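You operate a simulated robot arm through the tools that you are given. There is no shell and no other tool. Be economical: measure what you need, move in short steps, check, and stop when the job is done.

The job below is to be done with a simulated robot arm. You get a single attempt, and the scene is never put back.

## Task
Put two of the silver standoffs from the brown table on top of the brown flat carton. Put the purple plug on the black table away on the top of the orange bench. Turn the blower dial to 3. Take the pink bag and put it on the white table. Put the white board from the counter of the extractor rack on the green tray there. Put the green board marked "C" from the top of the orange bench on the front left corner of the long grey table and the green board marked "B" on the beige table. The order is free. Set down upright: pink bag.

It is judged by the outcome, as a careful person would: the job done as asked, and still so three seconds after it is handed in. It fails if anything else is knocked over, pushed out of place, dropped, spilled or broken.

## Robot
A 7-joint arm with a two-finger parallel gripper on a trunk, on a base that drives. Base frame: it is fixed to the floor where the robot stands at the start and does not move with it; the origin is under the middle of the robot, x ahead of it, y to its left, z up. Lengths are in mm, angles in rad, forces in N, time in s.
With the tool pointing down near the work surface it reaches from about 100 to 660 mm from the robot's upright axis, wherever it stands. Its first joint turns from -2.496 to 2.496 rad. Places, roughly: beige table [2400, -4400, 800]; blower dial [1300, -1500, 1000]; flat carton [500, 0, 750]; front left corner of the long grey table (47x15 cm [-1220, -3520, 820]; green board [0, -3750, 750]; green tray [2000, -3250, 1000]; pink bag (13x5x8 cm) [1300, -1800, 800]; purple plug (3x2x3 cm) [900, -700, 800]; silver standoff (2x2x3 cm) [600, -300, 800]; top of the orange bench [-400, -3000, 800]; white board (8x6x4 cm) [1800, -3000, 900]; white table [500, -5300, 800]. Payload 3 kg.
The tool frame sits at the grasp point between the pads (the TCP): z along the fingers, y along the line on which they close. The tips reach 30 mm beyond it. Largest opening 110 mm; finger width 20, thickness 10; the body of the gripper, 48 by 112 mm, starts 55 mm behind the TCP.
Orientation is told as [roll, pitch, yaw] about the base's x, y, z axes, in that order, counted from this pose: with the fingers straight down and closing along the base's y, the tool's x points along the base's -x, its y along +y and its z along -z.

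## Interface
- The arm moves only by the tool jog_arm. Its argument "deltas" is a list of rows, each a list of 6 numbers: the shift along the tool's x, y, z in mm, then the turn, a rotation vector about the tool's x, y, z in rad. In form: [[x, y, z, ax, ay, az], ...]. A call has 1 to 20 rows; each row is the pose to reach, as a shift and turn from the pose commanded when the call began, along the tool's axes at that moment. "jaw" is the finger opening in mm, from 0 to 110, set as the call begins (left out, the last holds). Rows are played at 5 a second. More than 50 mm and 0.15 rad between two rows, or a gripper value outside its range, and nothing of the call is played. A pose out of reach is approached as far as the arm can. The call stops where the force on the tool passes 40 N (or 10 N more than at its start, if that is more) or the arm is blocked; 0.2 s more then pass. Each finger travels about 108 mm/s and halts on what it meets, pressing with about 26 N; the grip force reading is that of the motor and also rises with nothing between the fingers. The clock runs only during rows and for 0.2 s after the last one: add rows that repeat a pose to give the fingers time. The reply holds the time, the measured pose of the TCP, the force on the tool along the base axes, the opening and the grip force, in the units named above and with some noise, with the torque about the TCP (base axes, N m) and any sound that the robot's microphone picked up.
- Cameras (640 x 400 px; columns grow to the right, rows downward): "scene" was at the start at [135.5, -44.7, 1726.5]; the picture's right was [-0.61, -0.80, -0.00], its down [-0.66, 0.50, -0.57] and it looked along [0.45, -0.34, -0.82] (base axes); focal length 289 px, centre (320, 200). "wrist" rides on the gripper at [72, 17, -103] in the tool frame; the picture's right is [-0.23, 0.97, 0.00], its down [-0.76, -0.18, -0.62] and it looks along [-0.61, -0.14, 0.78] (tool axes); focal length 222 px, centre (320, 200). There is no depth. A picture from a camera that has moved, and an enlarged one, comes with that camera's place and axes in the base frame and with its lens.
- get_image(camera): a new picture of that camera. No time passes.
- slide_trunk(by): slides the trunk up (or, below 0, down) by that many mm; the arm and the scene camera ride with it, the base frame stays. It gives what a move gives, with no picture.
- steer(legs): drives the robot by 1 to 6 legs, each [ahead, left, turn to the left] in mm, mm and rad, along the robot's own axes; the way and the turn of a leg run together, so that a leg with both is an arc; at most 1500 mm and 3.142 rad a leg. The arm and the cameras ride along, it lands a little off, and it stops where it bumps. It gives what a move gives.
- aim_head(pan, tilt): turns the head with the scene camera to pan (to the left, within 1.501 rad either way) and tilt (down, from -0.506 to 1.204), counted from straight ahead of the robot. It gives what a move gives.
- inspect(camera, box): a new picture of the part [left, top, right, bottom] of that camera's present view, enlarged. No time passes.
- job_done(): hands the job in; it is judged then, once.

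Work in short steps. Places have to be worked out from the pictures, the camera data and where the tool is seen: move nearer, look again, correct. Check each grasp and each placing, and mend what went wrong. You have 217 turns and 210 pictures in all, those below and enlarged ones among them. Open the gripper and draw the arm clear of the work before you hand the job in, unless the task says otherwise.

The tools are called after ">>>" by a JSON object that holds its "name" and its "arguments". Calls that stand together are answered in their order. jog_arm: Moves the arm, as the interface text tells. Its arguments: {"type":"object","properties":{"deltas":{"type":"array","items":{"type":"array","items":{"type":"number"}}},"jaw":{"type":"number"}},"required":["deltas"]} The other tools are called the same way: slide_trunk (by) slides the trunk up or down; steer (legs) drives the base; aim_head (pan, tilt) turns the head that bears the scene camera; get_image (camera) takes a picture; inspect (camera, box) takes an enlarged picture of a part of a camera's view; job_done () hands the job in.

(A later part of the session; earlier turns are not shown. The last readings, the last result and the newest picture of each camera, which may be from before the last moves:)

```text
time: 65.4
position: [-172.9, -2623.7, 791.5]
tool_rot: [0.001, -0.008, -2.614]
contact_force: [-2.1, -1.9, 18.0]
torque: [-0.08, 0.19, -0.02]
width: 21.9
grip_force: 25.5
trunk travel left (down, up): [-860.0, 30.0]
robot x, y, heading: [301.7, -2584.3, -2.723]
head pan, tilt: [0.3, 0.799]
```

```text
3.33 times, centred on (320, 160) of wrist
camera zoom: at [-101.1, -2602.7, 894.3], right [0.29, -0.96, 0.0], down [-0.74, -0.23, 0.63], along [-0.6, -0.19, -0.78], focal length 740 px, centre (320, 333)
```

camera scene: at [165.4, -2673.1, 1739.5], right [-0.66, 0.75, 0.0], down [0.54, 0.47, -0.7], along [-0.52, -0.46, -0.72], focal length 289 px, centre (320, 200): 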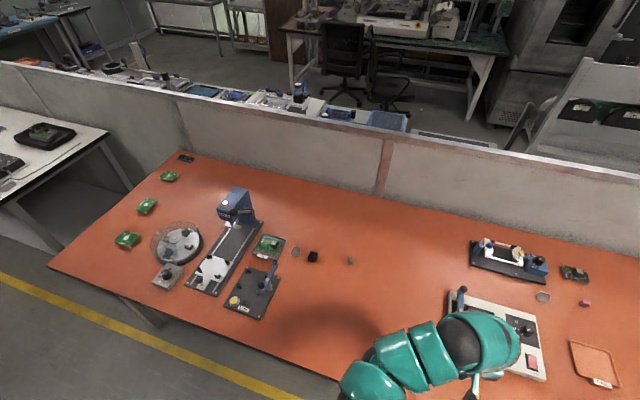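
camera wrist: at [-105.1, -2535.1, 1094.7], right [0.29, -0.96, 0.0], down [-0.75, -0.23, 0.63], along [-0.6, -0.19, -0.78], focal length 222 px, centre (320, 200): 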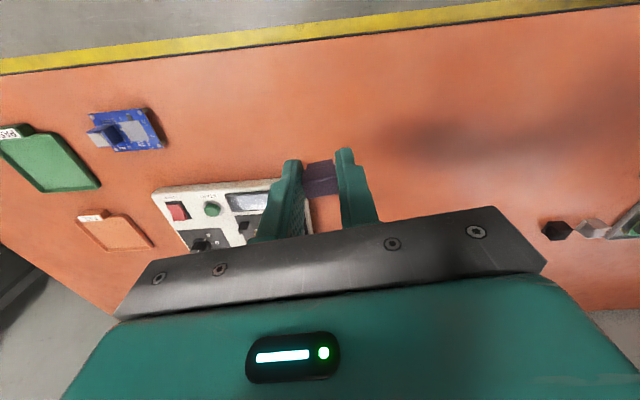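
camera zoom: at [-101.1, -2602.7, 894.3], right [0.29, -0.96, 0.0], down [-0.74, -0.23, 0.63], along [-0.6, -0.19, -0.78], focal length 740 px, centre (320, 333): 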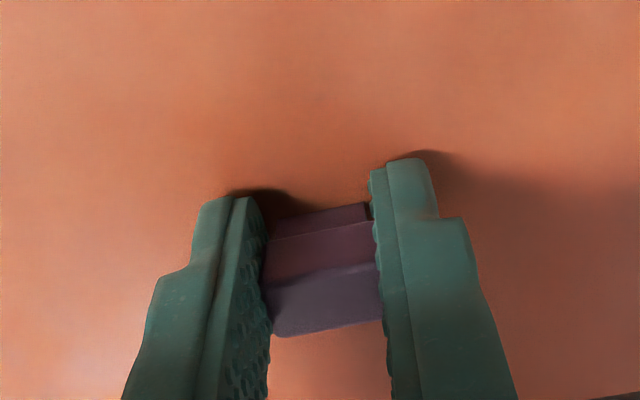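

Contact at TCP 792 (bench ≈760). Release and lift away.

>>> {"name": "jog_arm", "arguments": {"deltas": [[0, 0, -0.5, 0, 0, 0], [0, 0, -0.5, 0, 0, 0], [0, 0, -0.5, 0, 0, 0]], "jaw": 50}}

>>> {"name": "jog_arm", "arguments": {"deltas": [[0, 0, -30, 0, 0, 0], [0, 0, -75, 0, 0, 0], [0, 0, -120, 0, 0, 0], [0, 0, -165, 0, 0, 0], [0, 0, -200, 0, 0, 0], [0, 0, -200, 0, 0, 0]]}}

>>> {"name": "get_image", "arguments": {"camera": "wrist"}}

>>> {"name": "inspect", "arguments": {"camera": "scene", "box": [40, 140, 320, 320]}}

```text
time: 66.2
position: [-174.4, -2622.4, 791.7]
tool_rot: [0.001, -0.005, -2.614]
contact_force: [3.7, 1.3, 3.5]
torque: [0.13, -0.07, -0.14]
width: 49.5
grip_force: 0.1
trunk travel left (down, up): [-860.0, 30.0]
robot x, y, heading: [299.9, -2584.7, -2.714]
head pan, tilt: [0.3, 0.799]
```

```text
time: 67.6
position: [-174.1, -2622.5, 991.5]
tool_rot: [0.002, -0.004, -2.614]
contact_force: [0.2, 0.3, -0.4]
torque: [-0.06, 0.02, -0.02]
width: 50.0
grip_force: 0.0
trunk travel left (down, up): [-860.0, 30.0]
robot x, y, heading: [299.7, -2586.6, -2.716]
head pan, tilt: [0.3, 0.799]
```

```text
176 pictures are left
camera wrist: at [-102.6, -2601.5, 1094.7], right [0.29, -0.96, 0.0], down [-0.75, -0.23, 0.63], along [-0.6, -0.19, -0.78], focal length 222 px, centre (320, 200)
```

wrist: 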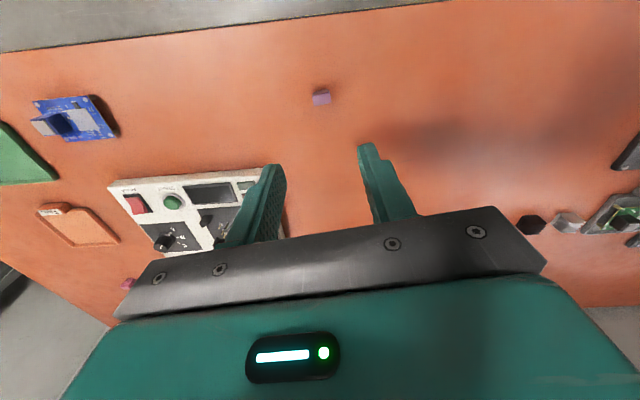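

```text
2.22 times, centred on (180, 230) of scene
camera zoom: at [165.0, -2672.8, 1739.4], right [-0.66, 0.75, 0.0], down [0.54, 0.47, -0.7], along [-0.52, -0.46, -0.72], focal length 641 px, centre (631, 133)
```

zoom: 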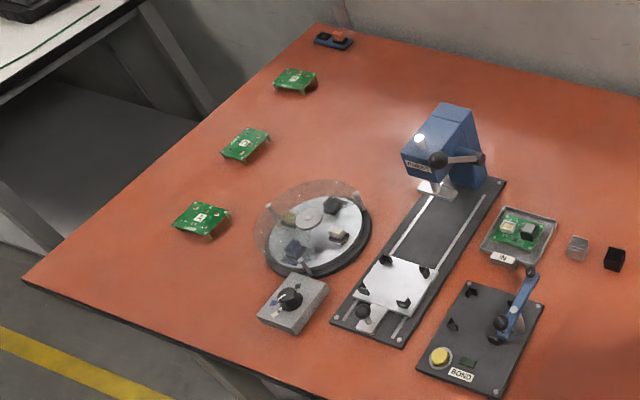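

Plug stands on the bench. Three green boards lie at the far end of the bench; I'll slide left ~960 mm to be in front of them.

>>> {"name": "steer", "arguments": {"legs": [[0, 0, -0.02], [0, 960, 0]]}}

>>> {"name": "aim_head", "arguments": {"pan": 0, "tilt": 0.75}}

>>> {"name": "get_image", "arguments": {"camera": "scene"}}

>>> {"name": "get_image", "arguments": {"camera": "wrist"}}

```text
time: 73.0
position: [202.7, -3505.9, 990.7]
tool_rot: [0.001, -0.005, -2.644]
contact_force: [0.9, 0.5, 0.5]
torque: [0.01, 0.0, 0.02]
width: 50.1
grip_force: 0.1
trunk travel left (down, up): [-860.0, 30.0]
robot x, y, heading: [674.9, -3485.9, -2.749]
head pan, tilt: [0.3, 0.799]
```

```text
time: 73.8
position: [202.6, -3505.7, 991.2]
tool_rot: [0.002, -0.007, -2.645]
contact_force: [0.4, -0.5, 0.4]
torque: [-0.03, -0.02, -0.04]
width: 50.1
grip_force: 0.2
trunk travel left (down, up): [-860.0, 30.0]
robot x, y, heading: [677.5, -3480.4, -2.747]
head pan, tilt: [0.0, 0.75]
```

```text
174 pictures are left
camera scene: at [525.4, -3546.7, 1743.4], right [-0.38, 0.92, 0.0], down [0.63, 0.26, -0.73], along [-0.68, -0.28, -0.68], focal length 289 px, centre (320, 200)
```

scene: 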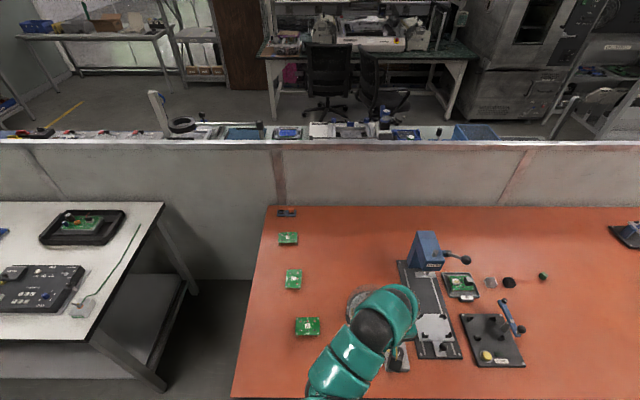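

```text
173 pictures are left
camera wrist: at [274.3, -3487.4, 1094.5], right [0.27, -0.96, 0.0], down [-0.75, -0.2, 0.63], along [-0.6, -0.17, -0.78], focal length 222 px, centre (320, 200)
```

wrist: 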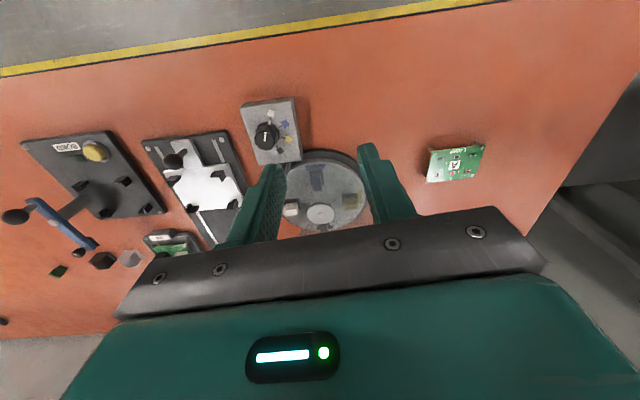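

>>> {"name": "inspect", "arguments": {"camera": "scene", "box": [260, 220, 340, 345]}}

>>> {"name": "inspect", "arguments": {"camera": "wrist", "box": [415, 130, 495, 190]}}

```text
3.20 times, centred on (300, 282) of scene
camera zoom: at [525.4, -3546.7, 1743.4], right [-0.38, 0.92, 0.0], down [0.63, 0.26, -0.73], along [-0.68, -0.28, -0.68], focal length 923 px, centre (384, -64)
```

zoom: 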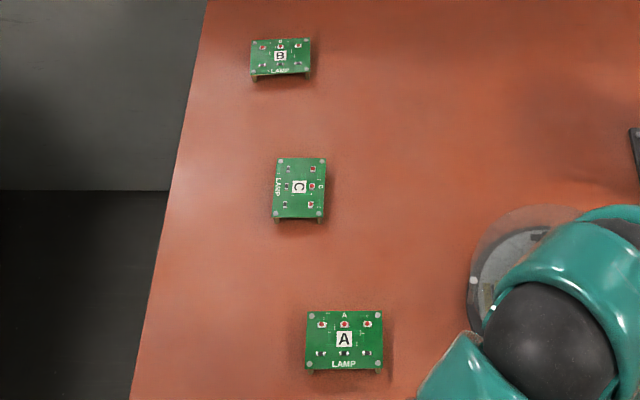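

```text
6.67 times, centred on (455, 160) of wrist
camera zoom: at [274.3, -3487.4, 1094.5], right [0.27, -0.96, 0.0], down [-0.75, -0.2, 0.63], along [-0.6, -0.17, -0.78], focal length 1481 px, centre (-580, 467)
```

zoom: 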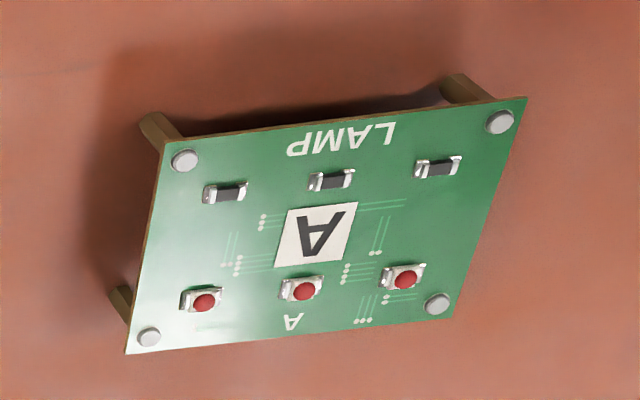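

C is the middle board, B the rear one (needs access from the bench end). I'll go to the gap between bench and white table: first left 475, then ahead partway, and look.

>>> {"name": "steer", "arguments": {"legs": [[0, 475, 0], [200, 0, 0]]}}

>>> {"name": "aim_head", "arguments": {"pan": 0, "tilt": 1.1}}

>>> {"name": "get_image", "arguments": {"camera": "scene"}}

```text
time: 77.9
position: [214.8, -4048.7, 991.1]
tool_rot: [0.002, -0.005, -2.624]
contact_force: [-0.2, -0.4, -0.3]
torque: [0.03, -0.05, -0.02]
width: 50.0
grip_force: 0.0
trunk travel left (down, up): [-860.0, 30.0]
robot x, y, heading: [692.4, -4014.6, -2.732]
head pan, tilt: [0.0, 0.75]
```

```text
time: 78.7
position: [214.7, -4048.8, 991.5]
tool_rot: [0.001, -0.004, -2.625]
contact_force: [-0.2, -0.5, -0.3]
torque: [0.0, 0.01, 0.02]
width: 50.0
grip_force: 0.0
trunk travel left (down, up): [-860.0, 30.0]
robot x, y, heading: [689.1, -4018.6, -2.73]
head pan, tilt: [0.0, 1.1]
```

```text
170 pictures are left
camera scene: at [557.3, -4074.2, 1717.7], right [-0.4, 0.92, 0.0], down [0.82, 0.36, -0.45], along [-0.42, -0.18, -0.89], focal length 289 px, centre (320, 200)
```

scene: 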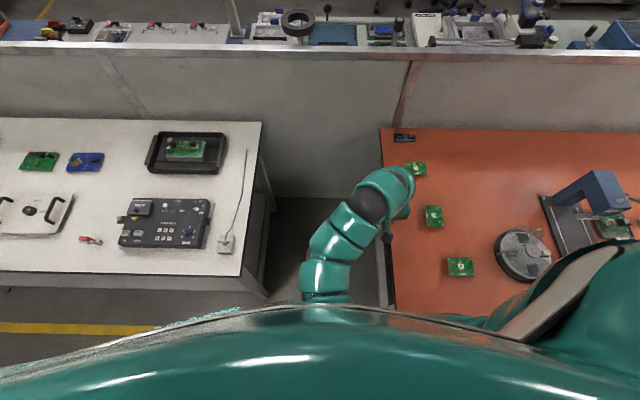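

Gap is ~500 mm (l 3727–4227), robot centred. Advance 220 mm carefully.

>>> {"name": "steer", "arguments": {"legs": [[220, -8, 0]]}}

>>> {"name": "get_image", "arguments": {"camera": "wrist"}}

>>> {"name": "get_image", "arguments": {"camera": "scene"}}

```text
time: 80.4
position: [8.5, -4123.5, 991.6]
tool_rot: [0.003, -0.007, -2.635]
contact_force: [0.0, 0.4, -0.2]
torque: [-0.01, 0.0, -0.04]
width: 50.2
grip_force: 0.0
trunk travel left (down, up): [-860.0, 30.0]
robot x, y, heading: [484.3, -4098.7, -2.745]
head pan, tilt: [0.0, 1.1]
```

```text
169 pictures are left
camera wrist: at [80.3, -4103.9, 1094.1], right [0.27, -0.96, 0.0], down [-0.75, -0.21, 0.63], along [-0.6, -0.17, -0.78], focal length 222 px, centre (320, 200)
```

wrist: 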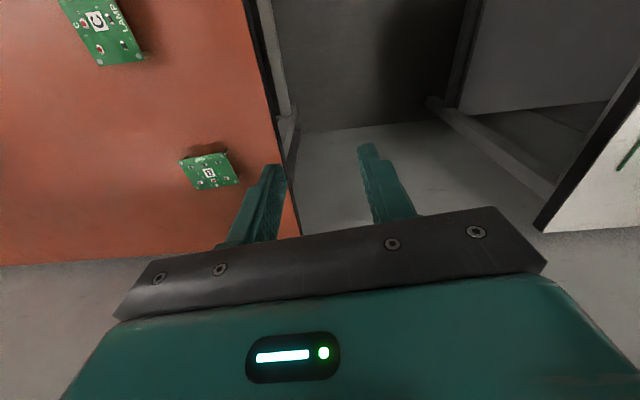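

```text
168 pictures are left
camera scene: at [349.5, -4153.6, 1717.6], right [-0.39, 0.92, 0.0], down [0.82, 0.35, -0.45], along [-0.42, -0.18, -0.89], focal length 289 px, centre (320, 200)
```

scene: 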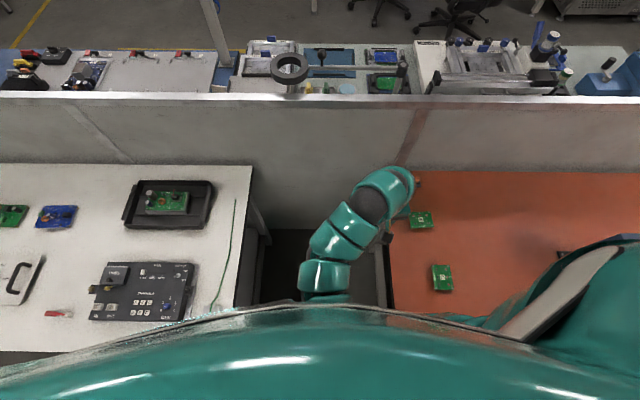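

No bump. B is at about (-152,-3982), reach 647. Move arm above it with jaws wide.

>>> {"name": "jog_arm", "arguments": {"deltas": [[-15, -40, 0, 0, 0, 0], [-30, -80, 0, 0, 0, 0], [-45, -120, 0, 0, 0, 0], [-60, -160, 10, 0, 0, 0], [-72, -200, 20, 0, 0, 0], [-72, -200, 65, 0, 0, 0], [-72, -200, 100, 0, 0, 0], [-72, -200, 100, 0, 0, 0]], "jaw": 108}}

>>> {"name": "get_image", "arguments": {"camera": "wrist"}}

```text
time: 82.2
position: [-154.6, -3984.7, 891.1]
tool_rot: [0.002, -0.006, -2.636]
contact_force: [-0.3, -1.0, -0.2]
torque: [0.05, 0.01, 0.02]
width: 107.9
grip_force: 0.0
trunk travel left (down, up): [-860.0, 30.0]
robot x, y, heading: [486.8, -4097.8, -2.742]
head pan, tilt: [0.0, 1.1]
```

```text
167 pictures are left
camera wrist: at [-82.2, -3965.5, 994.2], right [0.27, -0.96, 0.0], down [-0.75, -0.21, 0.63], along [-0.6, -0.17, -0.78], focal length 222 px, centre (320, 200)
```

wrist: 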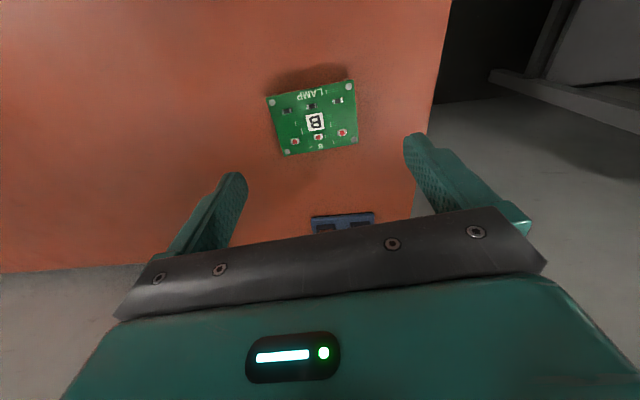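

Aligned with the jaw line. Small correction, descend to 845 and check.

>>> {"name": "jog_arm", "arguments": {"deltas": [[6, -2, 0, 0, 0, 0], [6, -2, 25, 0, 0, 0], [6, -2, 46, 0, 0, 0], [6, -2, 46, 0, 0, 0]]}}

>>> {"name": "get_image", "arguments": {"camera": "wrist"}}

```text
time: 83.2
position: [-150.5, -3981.1, 845.8]
tool_rot: [0.001, -0.006, -2.636]
contact_force: [-0.5, -0.1, -0.1]
torque: [0.06, 0.01, 0.01]
width: 108.0
grip_force: 0.1
trunk travel left (down, up): [-860.0, 30.0]
robot x, y, heading: [486.8, -4094.9, -2.741]
head pan, tilt: [0.0, 1.1]
```

```text
166 pictures are left
camera wrist: at [-77.1, -3961.2, 948.7], right [0.27, -0.96, 0.0], down [-0.75, -0.21, 0.63], along [-0.6, -0.17, -0.78], focal length 222 px, centre (320, 200)
```

wrist: 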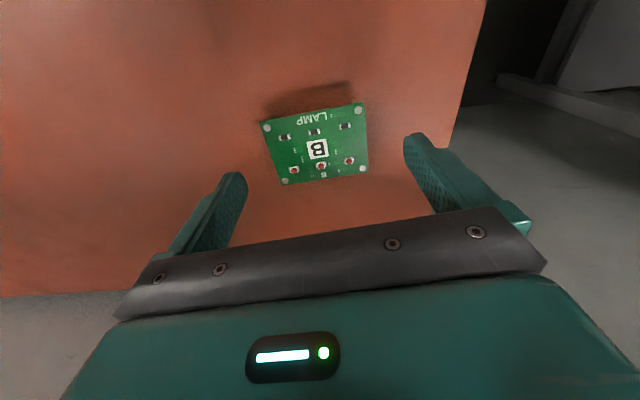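

Good. Descend to ~802 and close.

>>> {"name": "jog_arm", "arguments": {"deltas": [[0, -2, 20, 0, 0, 0], [0, -2, 36, 0, 0, 0], [0, -2, 43, 0, 0, 0], [0, -2, 43, 0, 0, 0]]}}

>>> {"name": "get_image", "arguments": {"camera": "wrist"}}

```text
time: 84.2
position: [-147.5, -3977.1, 801.4]
tool_rot: [0.002, -0.005, -2.635]
contact_force: [0.6, 0.1, 0.0]
torque: [0.01, -0.02, -0.01]
width: 107.9
grip_force: 0.0
trunk travel left (down, up): [-860.0, 30.0]
robot x, y, heading: [484.8, -4097.6, -2.744]
head pan, tilt: [0.0, 1.1]
```

```text
165 pictures are left
camera wrist: at [-76.4, -3957.7, 904.9], right [0.27, -0.96, 0.0], down [-0.75, -0.21, 0.63], along [-0.6, -0.17, -0.78], focal length 222 px, centre (320, 200)
```

wrist: 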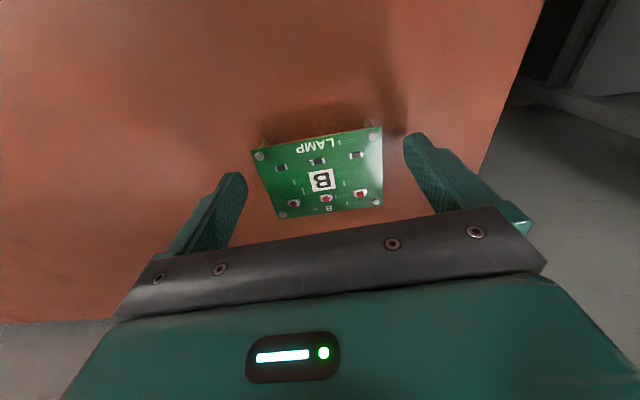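

Board lies between fingers a bit below the TCP. Close.

>>> {"name": "jog_arm", "arguments": {"deltas": [[0, 0, 0, 0, 0, 0], [0, 0, 0, 0, 0, 0], [0, 0, 0, 0, 0, 0]], "jaw": 70}}

>>> {"name": "jog_arm", "arguments": {"deltas": [[0, 0, -20, 0, 0, 0], [0, 0, -60, 0, 0, 0], [0, 0, -100, 0, 0, 0], [0, 0, -140, 0, 0, 0], [0, 0, -140, 0, 0, 0]]}}

>>> {"name": "get_image", "arguments": {"camera": "wrist"}}

```text
time: 85.0
position: [-149.8, -3977.2, 800.7]
tool_rot: [0.001, -0.005, -2.636]
contact_force: [-0.3, 0.8, -0.1]
torque: [-0.01, -0.02, -0.02]
width: 79.3
grip_force: 26.1
trunk travel left (down, up): [-860.0, 30.0]
robot x, y, heading: [485.3, -4096.2, -2.738]
head pan, tilt: [0.0, 1.1]
```

```text
time: 86.2
position: [-148.2, -3975.1, 941.7]
tool_rot: [0.003, -0.006, -2.636]
contact_force: [0.2, 0.4, -0.1]
torque: [-0.03, -0.02, 0.01]
width: 79.0
grip_force: 25.9
trunk travel left (down, up): [-860.0, 30.0]
robot x, y, heading: [486.1, -4096.2, -2.742]
head pan, tilt: [0.0, 1.1]
```

```text
164 pictures are left
camera wrist: at [-75.6, -3954.9, 1044.4], right [0.27, -0.96, 0.0], down [-0.75, -0.21, 0.63], along [-0.6, -0.17, -0.78], focal length 222 px, centre (320, 200)
```

wrist: 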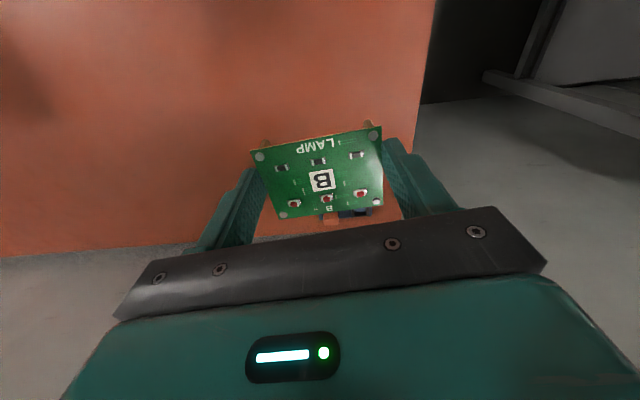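

B held. Before leaving, look over the partition for the long grey table and ways around.

>>> {"name": "aim_head", "arguments": {"pan": 0, "tilt": 0.5}}

>>> {"name": "get_image", "arguments": {"camera": "scene"}}

>>> {"name": "aim_head", "arguments": {"pan": 0.9, "tilt": 0.4}}

>>> {"name": "get_image", "arguments": {"camera": "scene"}}

>>> {"name": "aim_head", "arguments": {"pan": -0.9, "tilt": 0.4}}

>>> {"name": "get_image", "arguments": {"camera": "scene"}}

```text
time: 87.2
position: [-147.3, -3973.1, 941.4]
tool_rot: [0.002, -0.005, -2.636]
contact_force: [0.3, 0.9, -0.2]
torque: [0.03, -0.04, 0.03]
width: 78.9
grip_force: 26.0
trunk travel left (down, up): [-860.0, 30.0]
robot x, y, heading: [484.9, -4099.1, -2.738]
head pan, tilt: [0.0, 0.499]
```

```text
163 pictures are left
camera scene: at [325.1, -4164.0, 1765.3], right [-0.39, 0.92, 0.0], down [0.44, 0.19, -0.88], along [-0.81, -0.34, -0.48], focal length 289 px, centre (320, 200)
```

scene: 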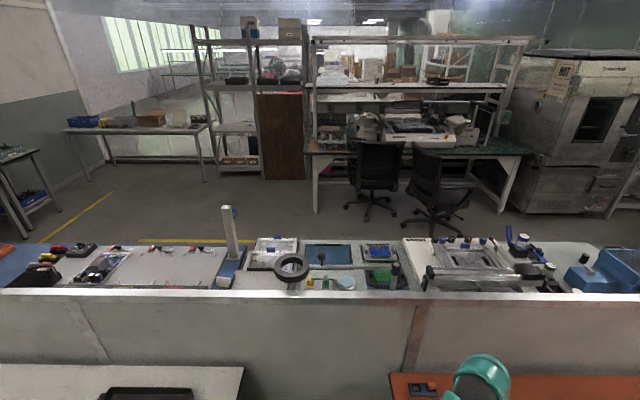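

```text
time: 88.4
position: [-147.6, -3974.9, 941.7]
tool_rot: [0.002, -0.005, -2.635]
contact_force: [-0.2, 0.4, -1.4]
torque: [-0.01, 0.0, 0.03]
width: 78.8
grip_force: 26.4
trunk travel left (down, up): [-860.0, 30.0]
robot x, y, heading: [488.4, -4100.2, -2.737]
head pan, tilt: [0.901, 0.4]
```

```text
162 pictures are left
camera scene: at [384.2, -4217.6, 1774.5], right [-0.96, 0.27, 0.0], down [0.1, 0.38, -0.92], along [-0.24, -0.89, -0.39], focal length 289 px, centre (320, 200)
```

scene: 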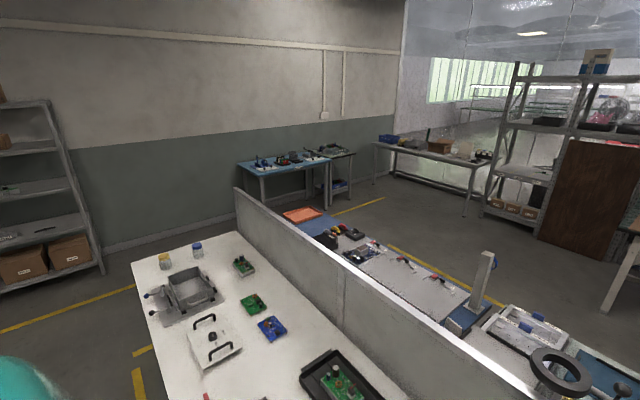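

```text
time: 90.2
position: [-146.7, -3975.1, 941.2]
tool_rot: [0.001, -0.006, -2.634]
contact_force: [0.3, 0.0, -0.5]
torque: [0.02, -0.02, 0.01]
width: 78.9
grip_force: 26.0
trunk travel left (down, up): [-860.0, 30.0]
robot x, y, heading: [484.9, -4097.1, -2.742]
head pan, tilt: [-0.901, 0.4]
```

```text
161 pictures are left
camera scene: at [327.4, -4084.1, 1774.5], right [0.48, 0.88, 0.0], down [0.34, -0.19, -0.92], along [-0.81, 0.44, -0.39], focal length 289 px, centre (320, 200)
```

scene: 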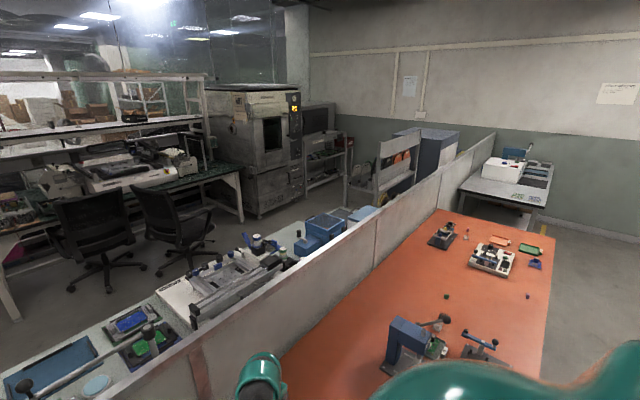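

Route around the partition exists at the far end. First deliver B to the beige table: retract, back out, turn around, look.

>>> {"name": "jog_arm", "arguments": {"deltas": [[32, 26, -12, 0, 0, 0], [64, 53, -25, 0, 0, 0], [96, 80, -37, 0, 0, 0], [126, 106, -50, 0, 0, 0], [126, 106, -50, 0, 0, 0]]}}

>>> {"name": "steer", "arguments": {"legs": [[-640, 0, 0], [0, 0, 3.141], [0, -900, 0]]}}

>>> {"name": "aim_head", "arguments": {"pan": 0, "tilt": 0.6}}

>>> {"name": "get_image", "arguments": {"camera": "scene"}}

```text
time: 91.4
position: [1.6, -4009.8, 988.1]
tool_rot: [0.003, -0.005, -2.636]
contact_force: [0.9, -0.3, -0.6]
torque: [-0.01, 0.02, -0.01]
width: 79.0
grip_force: 26.1
out of reach, approached as far as the arm can: row 4, 5
trunk travel left (down, up): [-860.0, 30.0]
robot x, y, heading: [483.0, -4093.8, -2.735]
head pan, tilt: [-0.901, 0.4]
```

```text
time: 106.8
position: [1949.0, -4744.7, 989.1]
tool_rot: [0.001, -0.003, 0.547]
contact_force: [0.1, -0.1, 0.1]
torque: [0.01, 0.02, -0.02]
width: 78.4
grip_force: 26.0
trunk travel left (down, up): [-860.0, 30.0]
robot x, y, heading: [1461.5, -4678.2, 0.447]
head pan, tilt: [-0.901, 0.4]
```

```text
time: 108.0
position: [1947.6, -4744.1, 988.1]
tool_rot: [0.002, -0.003, 0.546]
contact_force: [1.4, 0.3, 0.2]
torque: [0.0, 0.01, 0.0]
width: 78.6
grip_force: 26.4
trunk travel left (down, up): [-860.0, 30.0]
robot x, y, heading: [1459.7, -4675.6, 0.439]
head pan, tilt: [0.0, 0.6]
```

```text
160 pictures are left
camera scene: at [1612.4, -4606.4, 1756.3], right [0.43, -0.9, 0.0], down [-0.51, -0.24, -0.83], along [0.75, 0.35, -0.56], focal length 289 px, centre (320, 200)
```

scene: 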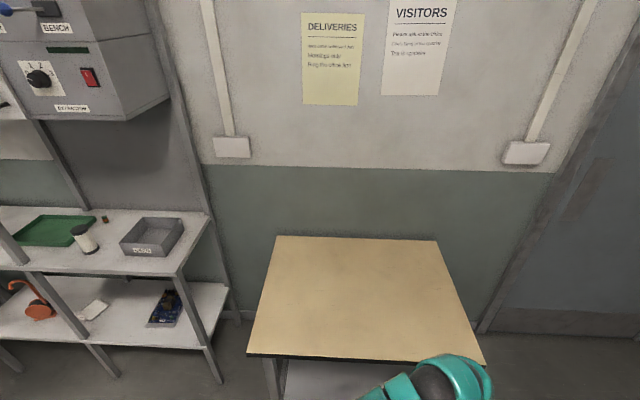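

Beige table is empty. Straighten and advance ~380 mm so the gripper is over the table.

>>> {"name": "steer", "arguments": {"legs": [[0, 0, -0.04], [370, 0, 0]]}}

>>> {"name": "get_image", "arguments": {"camera": "wrist"}}

```text
time: 110.8
position: [2288.8, -4621.9, 988.2]
tool_rot: [0.003, -0.003, 0.498]
contact_force: [0.5, -0.1, 0.3]
torque: [0.01, 0.02, 0.01]
width: 78.9
grip_force: 26.3
trunk travel left (down, up): [-860.0, 30.0]
robot x, y, heading: [1805.5, -4530.2, 0.397]
head pan, tilt: [0.0, 0.6]
```

```text
159 pictures are left
camera wrist: at [2217.4, -4643.8, 1091.7], right [-0.27, 0.96, 0.0], down [0.75, 0.21, 0.63], along [0.6, 0.17, -0.78], focal length 222 px, centre (320, 200)
```

wrist: 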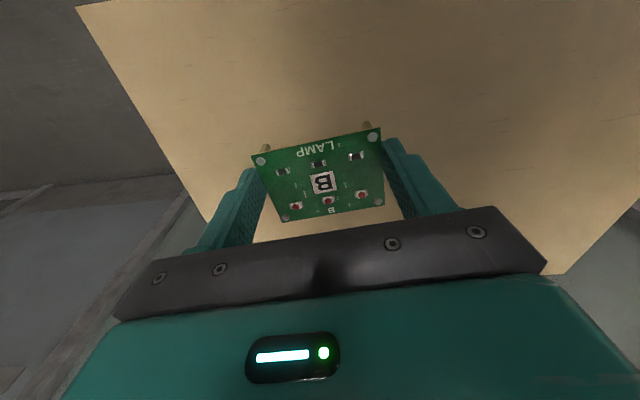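

Over the table. Descend to 870, then creep to contact.

>>> {"name": "jog_arm", "arguments": {"deltas": [[0, 20, 40, 0, 0, 0], [0, 40, 80, 0, 0, 0], [0, 40, 118, 0, 0, 0], [0, 40, 118, 0, 0, 0]]}}

>>> {"name": "jog_arm", "arguments": {"deltas": [[0, 0, 3, 0, 0, 0], [0, 0, 6, 0, 0, 0], [0, 0, 9, 0, 0, 0], [0, 0, 12, 0, 0, 0], [0, 0, 15, 0, 0, 0], [0, 0, 18, 0, 0, 0], [0, 0, 21, 0, 0, 0], [0, 0, 24, 0, 0, 0], [0, 0, 24, 0, 0, 0]]}}

>>> {"name": "get_image", "arguments": {"camera": "wrist"}}

```text
time: 111.8
position: [2269.8, -4584.3, 869.8]
tool_rot: [0.0, -0.004, 0.499]
contact_force: [-0.4, 1.0, -0.3]
torque: [0.02, -0.01, 0.04]
width: 78.7
grip_force: 26.0
trunk travel left (down, up): [-860.0, 30.0]
robot x, y, heading: [1804.6, -4529.7, 0.392]
head pan, tilt: [0.0, 0.6]
```

```text
time: 113.8
position: [2270.1, -4586.9, 847.9]
tool_rot: [0.001, -0.005, 0.498]
contact_force: [0.9, -0.4, 0.4]
torque: [-0.02, -0.01, -0.05]
width: 78.6
grip_force: 25.7
trunk travel left (down, up): [-860.0, 30.0]
robot x, y, heading: [1805.6, -4531.5, 0.398]
head pan, tilt: [0.0, 0.6]
```

```text
158 pictures are left
camera wrist: at [2198.7, -4607.7, 951.1], right [-0.27, 0.96, 0.0], down [0.75, 0.21, 0.63], along [0.6, 0.17, -0.78], focal length 222 px, centre (320, 200)
```

wrist: 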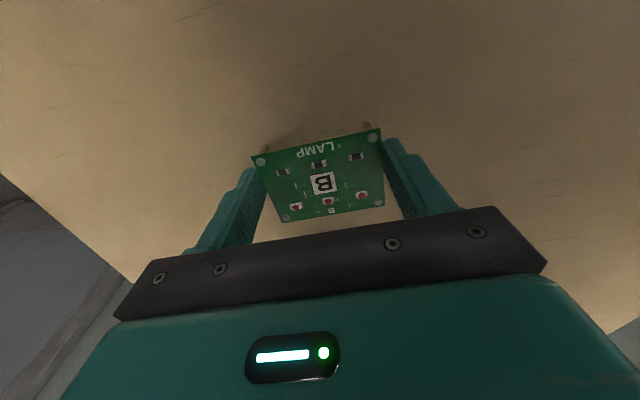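

Still above; continue creeping.

>>> {"name": "jog_arm", "arguments": {"deltas": [[0, 0, 3, 0, 0, 0], [0, 0, 6, 0, 0, 0], [0, 0, 9, 0, 0, 0], [0, 0, 12, 0, 0, 0], [0, 0, 15, 0, 0, 0], [0, 0, 17, 0, 0, 0], [0, 0, 19, 0, 0, 0], [0, 0, 21, 0, 0, 0], [0, 0, 23, 0, 0, 0], [0, 0, 25, 0, 0, 0], [0, 0, 25, 0, 0, 0]]}}

>>> {"name": "get_image", "arguments": {"camera": "wrist"}}

```text
time: 116.2
position: [2269.6, -4586.9, 822.2]
tool_rot: [0.003, -0.003, 0.499]
contact_force: [0.4, 0.4, -1.0]
torque: [-0.01, 0.01, -0.03]
width: 78.9
grip_force: 25.7
trunk travel left (down, up): [-860.0, 30.0]
robot x, y, heading: [1803.0, -4530.4, 0.395]
head pan, tilt: [0.0, 0.6]
```

```text
157 pictures are left
camera wrist: at [2197.8, -4608.0, 925.4], right [-0.27, 0.96, 0.0], down [0.75, 0.21, 0.63], along [0.6, 0.17, -0.78], focal length 222 px, centre (320, 200)
```

wrist: 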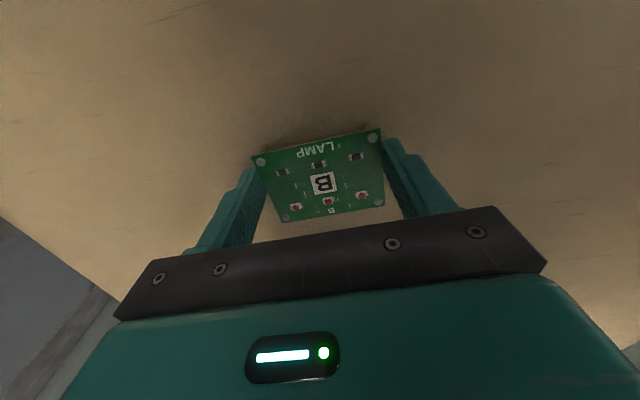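

>>> {"name": "jog_arm", "arguments": {"deltas": [[0, 0, 2, 0, 0, 0], [0, 0, 4, 0, 0, 0], [0, 0, 6, 0, 0, 0], [0, 0, 8, 0, 0, 0], [0, 0, 10, 0, 0, 0], [0, 0, 12, 0, 0, 0], [0, 0, 14, 0, 0, 0], [0, 0, 16, 0, 0, 0], [0, 0, 18, 0, 0, 0], [0, 0, 20, 0, 0, 0], [0, 0, 22, 0, 0, 0], [0, 0, 24, 0, 0, 0]]}}

>>> {"name": "get_image", "arguments": {"camera": "wrist"}}

```text
time: 117.9
position: [2270.5, -4586.7, 810.6]
tool_rot: [0.0, -0.011, 0.498]
contact_force: [-5.7, -2.9, 24.9]
torque: [0.62, 0.86, 0.15]
width: 78.7
grip_force: 26.0
trunk travel left (down, up): [-860.0, 30.0]
robot x, y, heading: [1804.5, -4533.3, 0.395]
head pan, tilt: [0.0, 0.6]
stopped in row 8: the force on the tool passed its limit at 44 N (the readings are from after the stop); the commanded pose is now the measured one
```

```text
156 pictures are left
camera wrist: at [2197.8, -4608.2, 913.0], right [-0.26, 0.96, 0.0], down [0.75, 0.2, 0.63], along [0.61, 0.17, -0.78], focal length 222 px, centre (320, 200)
```

wrist: 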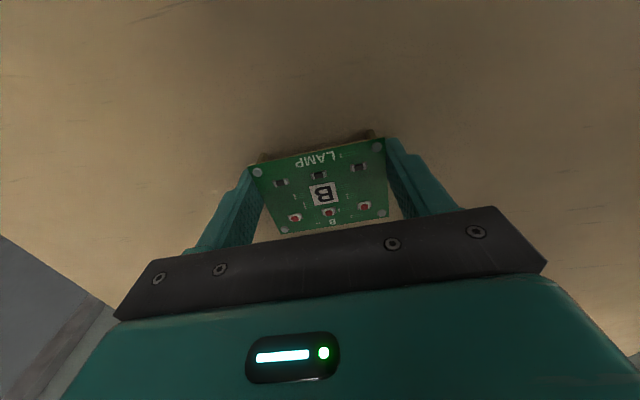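

Contact made (table ≈770). Ease 1 mm, release, rise.

>>> {"name": "jog_arm", "arguments": {"deltas": [[0, 0, -1, 0, 0, 0], [0, 0, -1, 0, 0, 0], [0, 0, -1, 0, 0, 0]], "jaw": 108}}

>>> {"name": "jog_arm", "arguments": {"deltas": [[0, 0, -30, 0, 0, 0], [0, 0, -75, 0, 0, 0], [0, 0, -120, 0, 0, 0], [0, 0, -165, 0, 0, 0], [0, 0, -180, 0, 0, 0]]}}

>>> {"name": "get_image", "arguments": {"camera": "wrist"}}

```text
time: 118.7
position: [2269.8, -4586.5, 809.5]
tool_rot: [0.001, -0.01, 0.5]
contact_force: [0.4, -2.9, 29.0]
torque: [0.09, 0.43, 0.18]
width: 107.1
grip_force: 0.0
trunk travel left (down, up): [-860.0, 30.0]
robot x, y, heading: [1804.0, -4531.7, 0.394]
head pan, tilt: [0.0, 0.6]
```

```text
time: 119.9
position: [2278.4, -4584.3, 981.5]
tool_rot: [0.003, -0.004, 0.5]
contact_force: [-0.7, 0.2, -0.7]
torque: [0.0, -0.05, -0.03]
width: 107.7
grip_force: 0.1
out of reach, approached as far as the arm can: row 4, 5
trunk travel left (down, up): [-860.0, 30.0]
robot x, y, heading: [1807.7, -4534.2, 0.393]
head pan, tilt: [0.0, 0.6]
```

```text
155 pictures are left
camera wrist: at [2206.6, -4606.0, 1085.0], right [-0.27, 0.96, 0.0], down [0.75, 0.21, 0.63], along [0.6, 0.17, -0.78], focal length 222 px, centre (320, 200)
```

wrist: 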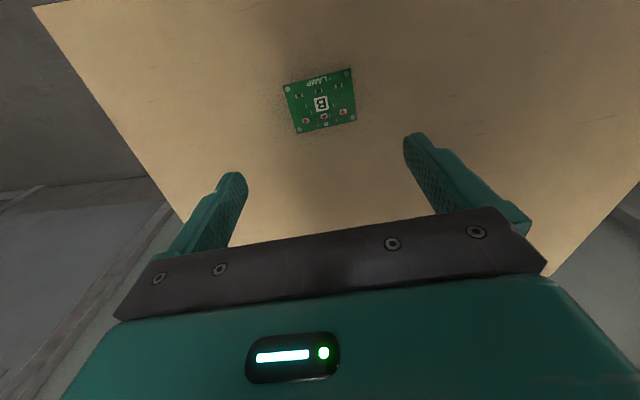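

B is placed on the beige table. Next the extractor rack: back off and move left along the aisle to see its counter.

>>> {"name": "steer", "arguments": {"legs": [[-280, 0, 0], [0, 1150, 0]]}}

>>> {"name": "get_image", "arguments": {"camera": "scene"}}

```text
time: 127.2
position: [1583.2, -3636.2, 981.4]
tool_rot: [-0.001, -0.004, 0.513]
contact_force: [0.9, 0.5, -0.5]
torque: [-0.01, 0.04, 0.06]
width: 108.0
grip_force: 0.1
trunk travel left (down, up): [-860.0, 30.0]
robot x, y, heading: [1109.7, -3588.8, 0.407]
head pan, tilt: [0.0, 0.6]
```

```text
154 pictures are left
camera scene: at [1262.8, -3524.1, 1756.3], right [0.4, -0.92, 0.0], down [-0.52, -0.23, -0.83], along [0.76, 0.33, -0.56], focal length 289 px, centre (320, 200)
```

scene: 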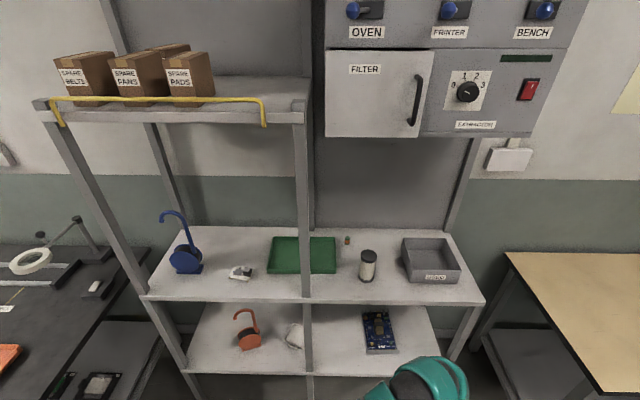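

>>> {"name": "inspect", "arguments": {"camera": "scene", "box": [140, 200, 500, 380]}}

>>> {"name": "inspect", "arguments": {"camera": "scene", "box": [215, 225, 315, 290]}}

```text
1.78 times, centred on (320, 290) of scene
camera zoom: at [1262.8, -3524.1, 1756.3], right [0.4, -0.92, 0.0], down [-0.52, -0.23, -0.83], along [0.76, 0.33, -0.56], focal length 513 px, centre (320, 40)
```

zoom: 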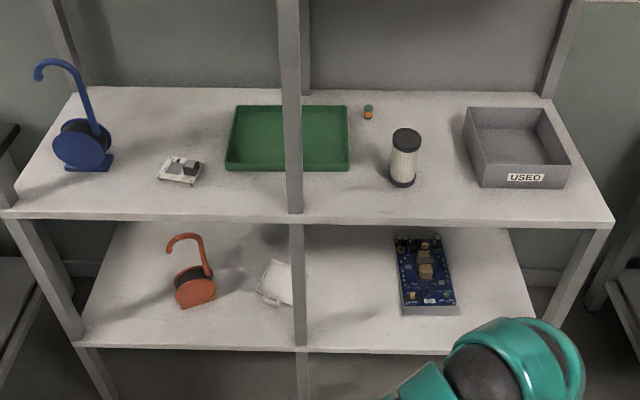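

```text
6.15 times, centred on (265, 258) of scene
camera zoom: at [1262.8, -3524.1, 1756.3], right [0.4, -0.92, 0.0], down [-0.52, -0.23, -0.83], along [0.76, 0.33, -0.56], focal length 1776 px, centre (658, -154)
```

zoom: 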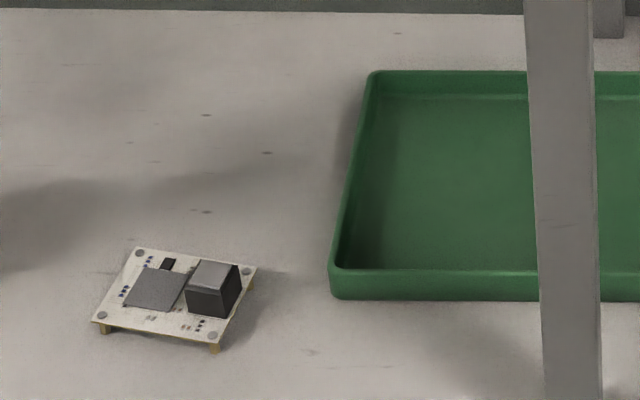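

White board at about (1835,-2950), the green tray just right of it, with a front post at l≈3675 I must avoid. First bring the arm to straight ahead, then drive left and closer.

>>> {"name": "jog_arm", "arguments": {"deltas": [[-20, 44, 0, 0, 0, 0], [-40, 87, 0, 0, 0, 0], [-60, 131, 0, 0, 0, 0], [-80, 174, 0, 0, 0, 0], [-101, 218, 0, 0, 0, 0], [-101, 218, 0, 0, 0, 0]]}}

>>> {"name": "steer", "arguments": {"legs": [[0, 250, 0], [300, 0, 0]]}}

>>> {"name": "get_image", "arguments": {"camera": "scene"}}

>>> {"name": "get_image", "arguments": {"camera": "wrist"}}

```text
time: 128.6
position: [1565.5, -3393.7, 981.4]
tool_rot: [0.001, -0.004, 0.514]
contact_force: [-0.9, -0.3, 0.1]
torque: [0.0, 0.03, 0.01]
width: 108.1
grip_force: 0.0
trunk travel left (down, up): [-860.0, 30.0]
robot x, y, heading: [1111.5, -3587.5, 0.409]
head pan, tilt: [0.0, 0.6]
```

```text
time: 132.1
position: [1740.1, -3040.0, 981.7]
tool_rot: [0.003, -0.004, 0.517]
contact_force: [-0.4, -0.1, -0.6]
torque: [-0.02, 0.02, -0.01]
width: 107.9
grip_force: 0.1
trunk travel left (down, up): [-860.0, 30.0]
robot x, y, heading: [1288.7, -3237.7, 0.416]
head pan, tilt: [0.0, 0.6]
```

```text
151 pictures are left
camera scene: at [1438.8, -3171.7, 1756.2], right [0.4, -0.92, 0.0], down [-0.52, -0.23, -0.82], along [0.75, 0.33, -0.57], focal length 289 px, centre (320, 200)
```

scene: 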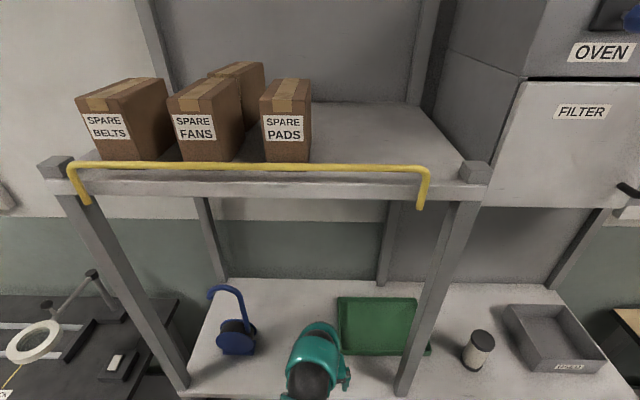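

```text
150 pictures are left
camera wrist: at [1668.0, -3062.9, 1084.3], right [-0.29, 0.96, 0.0], down [0.75, 0.22, 0.63], along [0.6, 0.18, -0.78], focal length 222 px, centre (320, 200)
```

wrist: 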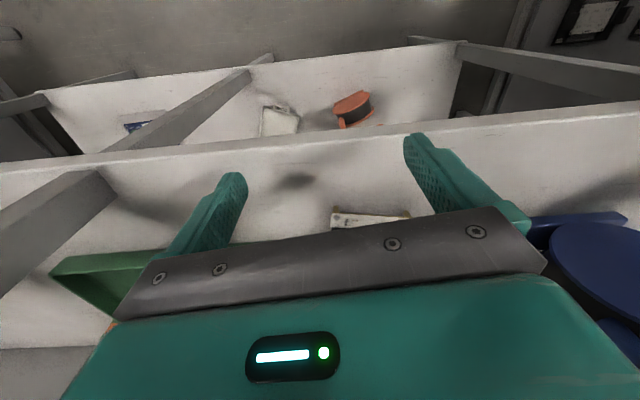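

The board is just ahead under the gripper body. Extend forward ~110 mm at this height and look.

>>> {"name": "jog_arm", "arguments": {"deltas": [[-37, 10, 0, 0, 0, 0], [-74, 20, 0, 0, 0, 0], [-110, 29, 0, 0, 0, 0], [-110, 29, 0, 0, 0, 0]]}}

>>> {"name": "get_image", "arguments": {"camera": "wrist"}}

```text
time: 133.1
position: [1818.9, -2960.7, 980.6]
tool_rot: [0.001, -0.006, 0.519]
contact_force: [0.0, -0.1, 0.6]
torque: [-0.02, 0.0, 0.01]
width: 107.9
grip_force: 0.0
trunk travel left (down, up): [-860.0, 30.0]
robot x, y, heading: [1283.7, -3238.0, 0.414]
head pan, tilt: [0.0, 0.6]
```

```text
149 pictures are left
camera wrist: at [1748.0, -2983.3, 1083.4], right [-0.28, 0.96, 0.0], down [0.75, 0.22, 0.63], along [0.6, 0.18, -0.78], focal length 222 px, centre (320, 200)
```

wrist: 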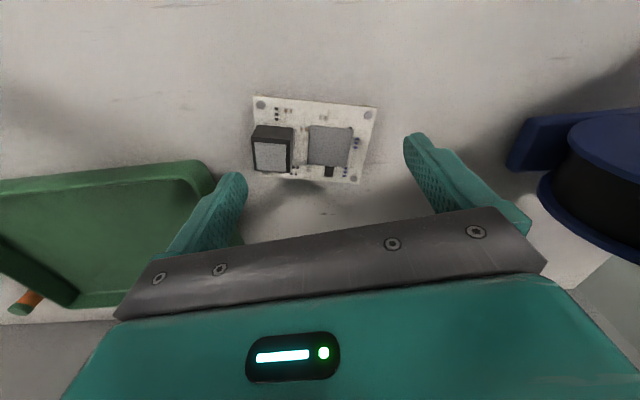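

Board PCB at z≈930, centre ≈(1816,-2969), rotated ~0.32 rad from the jaw line. Raise a bit, rotate +0.32, and recheck.

>>> {"name": "jog_arm", "arguments": {"deltas": [[0, -3, -15, 0, 0, 0.11], [3, -6, -15, 0, 0, 0.22], [6, -6, -15, 0, 0, 0.32], [6, -6, -15, 0, 0, 0.32]]}}

>>> {"name": "get_image", "arguments": {"camera": "wrist"}}

```text
time: 134.1
position: [1817.0, -2968.7, 995.9]
tool_rot: [0.003, -0.005, 0.198]
contact_force: [0.5, 0.0, -0.1]
torque: [-0.02, -0.03, -0.03]
width: 108.1
grip_force: 0.1
trunk travel left (down, up): [-860.0, 30.0]
robot x, y, heading: [1284.1, -3235.9, 0.415]
head pan, tilt: [0.0, 0.6]
```

```text
148 pictures are left
camera wrist: at [1743.8, -2967.4, 1098.6], right [0.03, 1.0, 0.0], down [0.78, -0.03, 0.63], along [0.63, -0.02, -0.78], focal length 222 px, centre (320, 200)
```

wrist: 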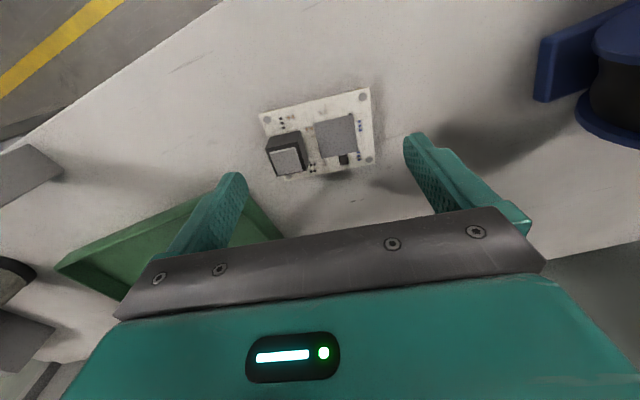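

Aligned now. Descend to TCP 950 with a 5 mm correction and look before closing.

>>> {"name": "jog_arm", "arguments": {"deltas": [[4, 0, 15, 0, 0, 0], [4, 1, 32, 0, 0, 0], [4, 1, 45, 0, 0, 0], [4, 1, 45, 0, 0, 0]], "jaw": 102}}

>>> {"name": "get_image", "arguments": {"camera": "wrist"}}

```text
time: 135.1
position: [1813.5, -2970.1, 952.0]
tool_rot: [0.001, -0.005, 0.2]
contact_force: [-0.5, 0.4, 0.6]
torque: [-0.01, -0.01, 0.03]
width: 102.1
grip_force: 0.1
trunk travel left (down, up): [-860.0, 30.0]
robot x, y, heading: [1285.5, -3237.3, 0.416]
head pan, tilt: [0.0, 0.6]
```

```text
147 pictures are left
camera wrist: at [1739.3, -2969.0, 1055.3], right [0.03, 1.0, 0.0], down [0.78, -0.03, 0.62], along [0.62, -0.02, -0.78], focal length 222 px, centre (320, 200)
```

wrist: 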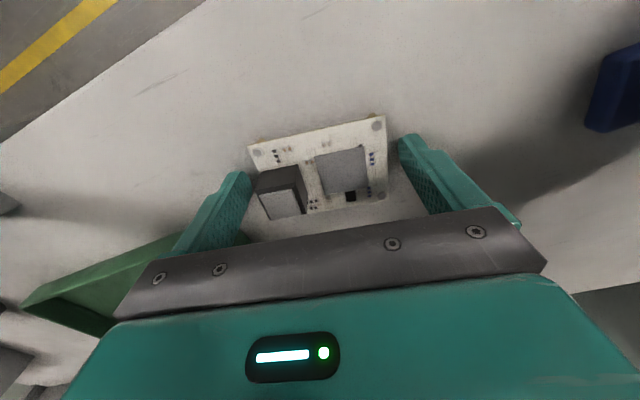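

Board is between fingers near tip level; lower ~8 mm more and close.

>>> {"name": "jog_arm", "arguments": {"deltas": [[0, 0, 3, 0, 0, 0], [0, 0, 6, 0, 0, 0], [0, 0, 8, 0, 0, 0], [0, 0, 8, 0, 0, 0]]}}

>>> {"name": "jog_arm", "arguments": {"deltas": [[0, 0, 0, 0, 0, 0], [0, 0, 0, 0, 0, 0], [0, 0, 0, 0, 0, 0]], "jaw": 70}}

>>> {"name": "get_image", "arguments": {"camera": "wrist"}}

```text
time: 135.8
position: [1813.6, -2968.8, 950.8]
tool_rot: [0.006, -0.012, 0.196]
contact_force: [-8.3, -3.9, 25.8]
torque: [-1.59, 0.2, -0.48]
width: 103.2
grip_force: 1.5
trunk travel left (down, up): [-860.0, 30.0]
robot x, y, heading: [1287.2, -3239.2, 0.412]
head pan, tilt: [0.0, 0.6]
stopped in row 3: the force on the tool passed its limit at 44 N (the readings are from after the stop); the commanded pose is now the measured one
```

```text
time: 136.6
position: [1815.0, -2970.2, 949.9]
tool_rot: [0.005, -0.015, 0.195]
contact_force: [0.3, -10.7, 37.7]
torque: [-1.93, 0.02, -0.16]
width: 79.0
grip_force: 25.8
trunk travel left (down, up): [-860.0, 30.0]
robot x, y, heading: [1283.6, -3241.9, 0.419]
head pan, tilt: [0.0, 0.6]
```

```text
146 pictures are left
camera wrist: at [1739.2, -2970.3, 1053.0], right [0.03, 1.0, 0.01], down [0.77, -0.03, 0.63], along [0.63, -0.01, -0.77], focal length 222 px, centre (320, 200)
```

wrist: 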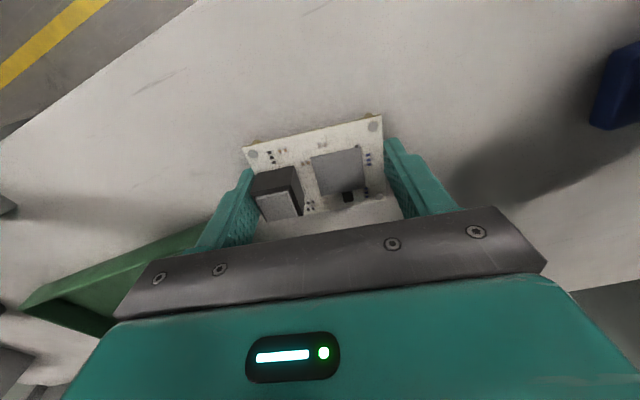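

Fingers touched the counter (z≈920) and gripped at 79 mm. Lift and check.

>>> {"name": "jog_arm", "arguments": {"deltas": [[0, 0, -5, 0, 0, 0], [0, 0, -25, 0, 0, 0], [0, 0, -50, 0, 0, 0], [0, 0, -50, 0, 0, 0]]}}

>>> {"name": "get_image", "arguments": {"camera": "wrist"}}

```text
time: 137.6
position: [1818.2, -2967.9, 998.5]
tool_rot: [0.005, -0.012, 0.198]
contact_force: [0.3, -0.3, -0.3]
torque: [0.02, 0.0, 0.0]
width: 78.8
grip_force: 26.1
trunk travel left (down, up): [-860.0, 30.0]
robot x, y, heading: [1286.4, -3240.6, 0.413]
head pan, tilt: [0.0, 0.6]
```

```text
145 pictures are left
camera wrist: at [1742.5, -2968.4, 1101.4], right [0.03, 1.0, 0.01], down [0.78, -0.03, 0.63], along [0.63, -0.01, -0.78], focal length 222 px, centre (320, 200)
```

wrist: 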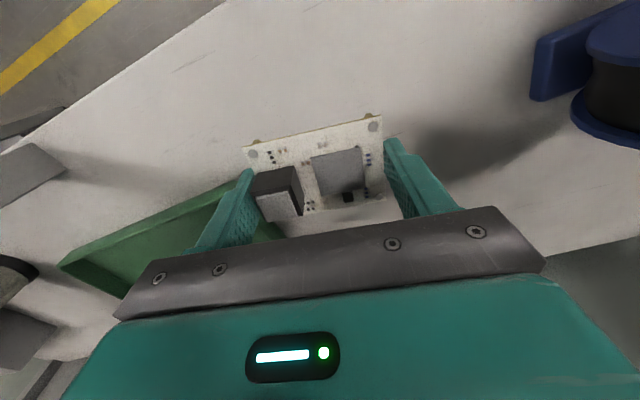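

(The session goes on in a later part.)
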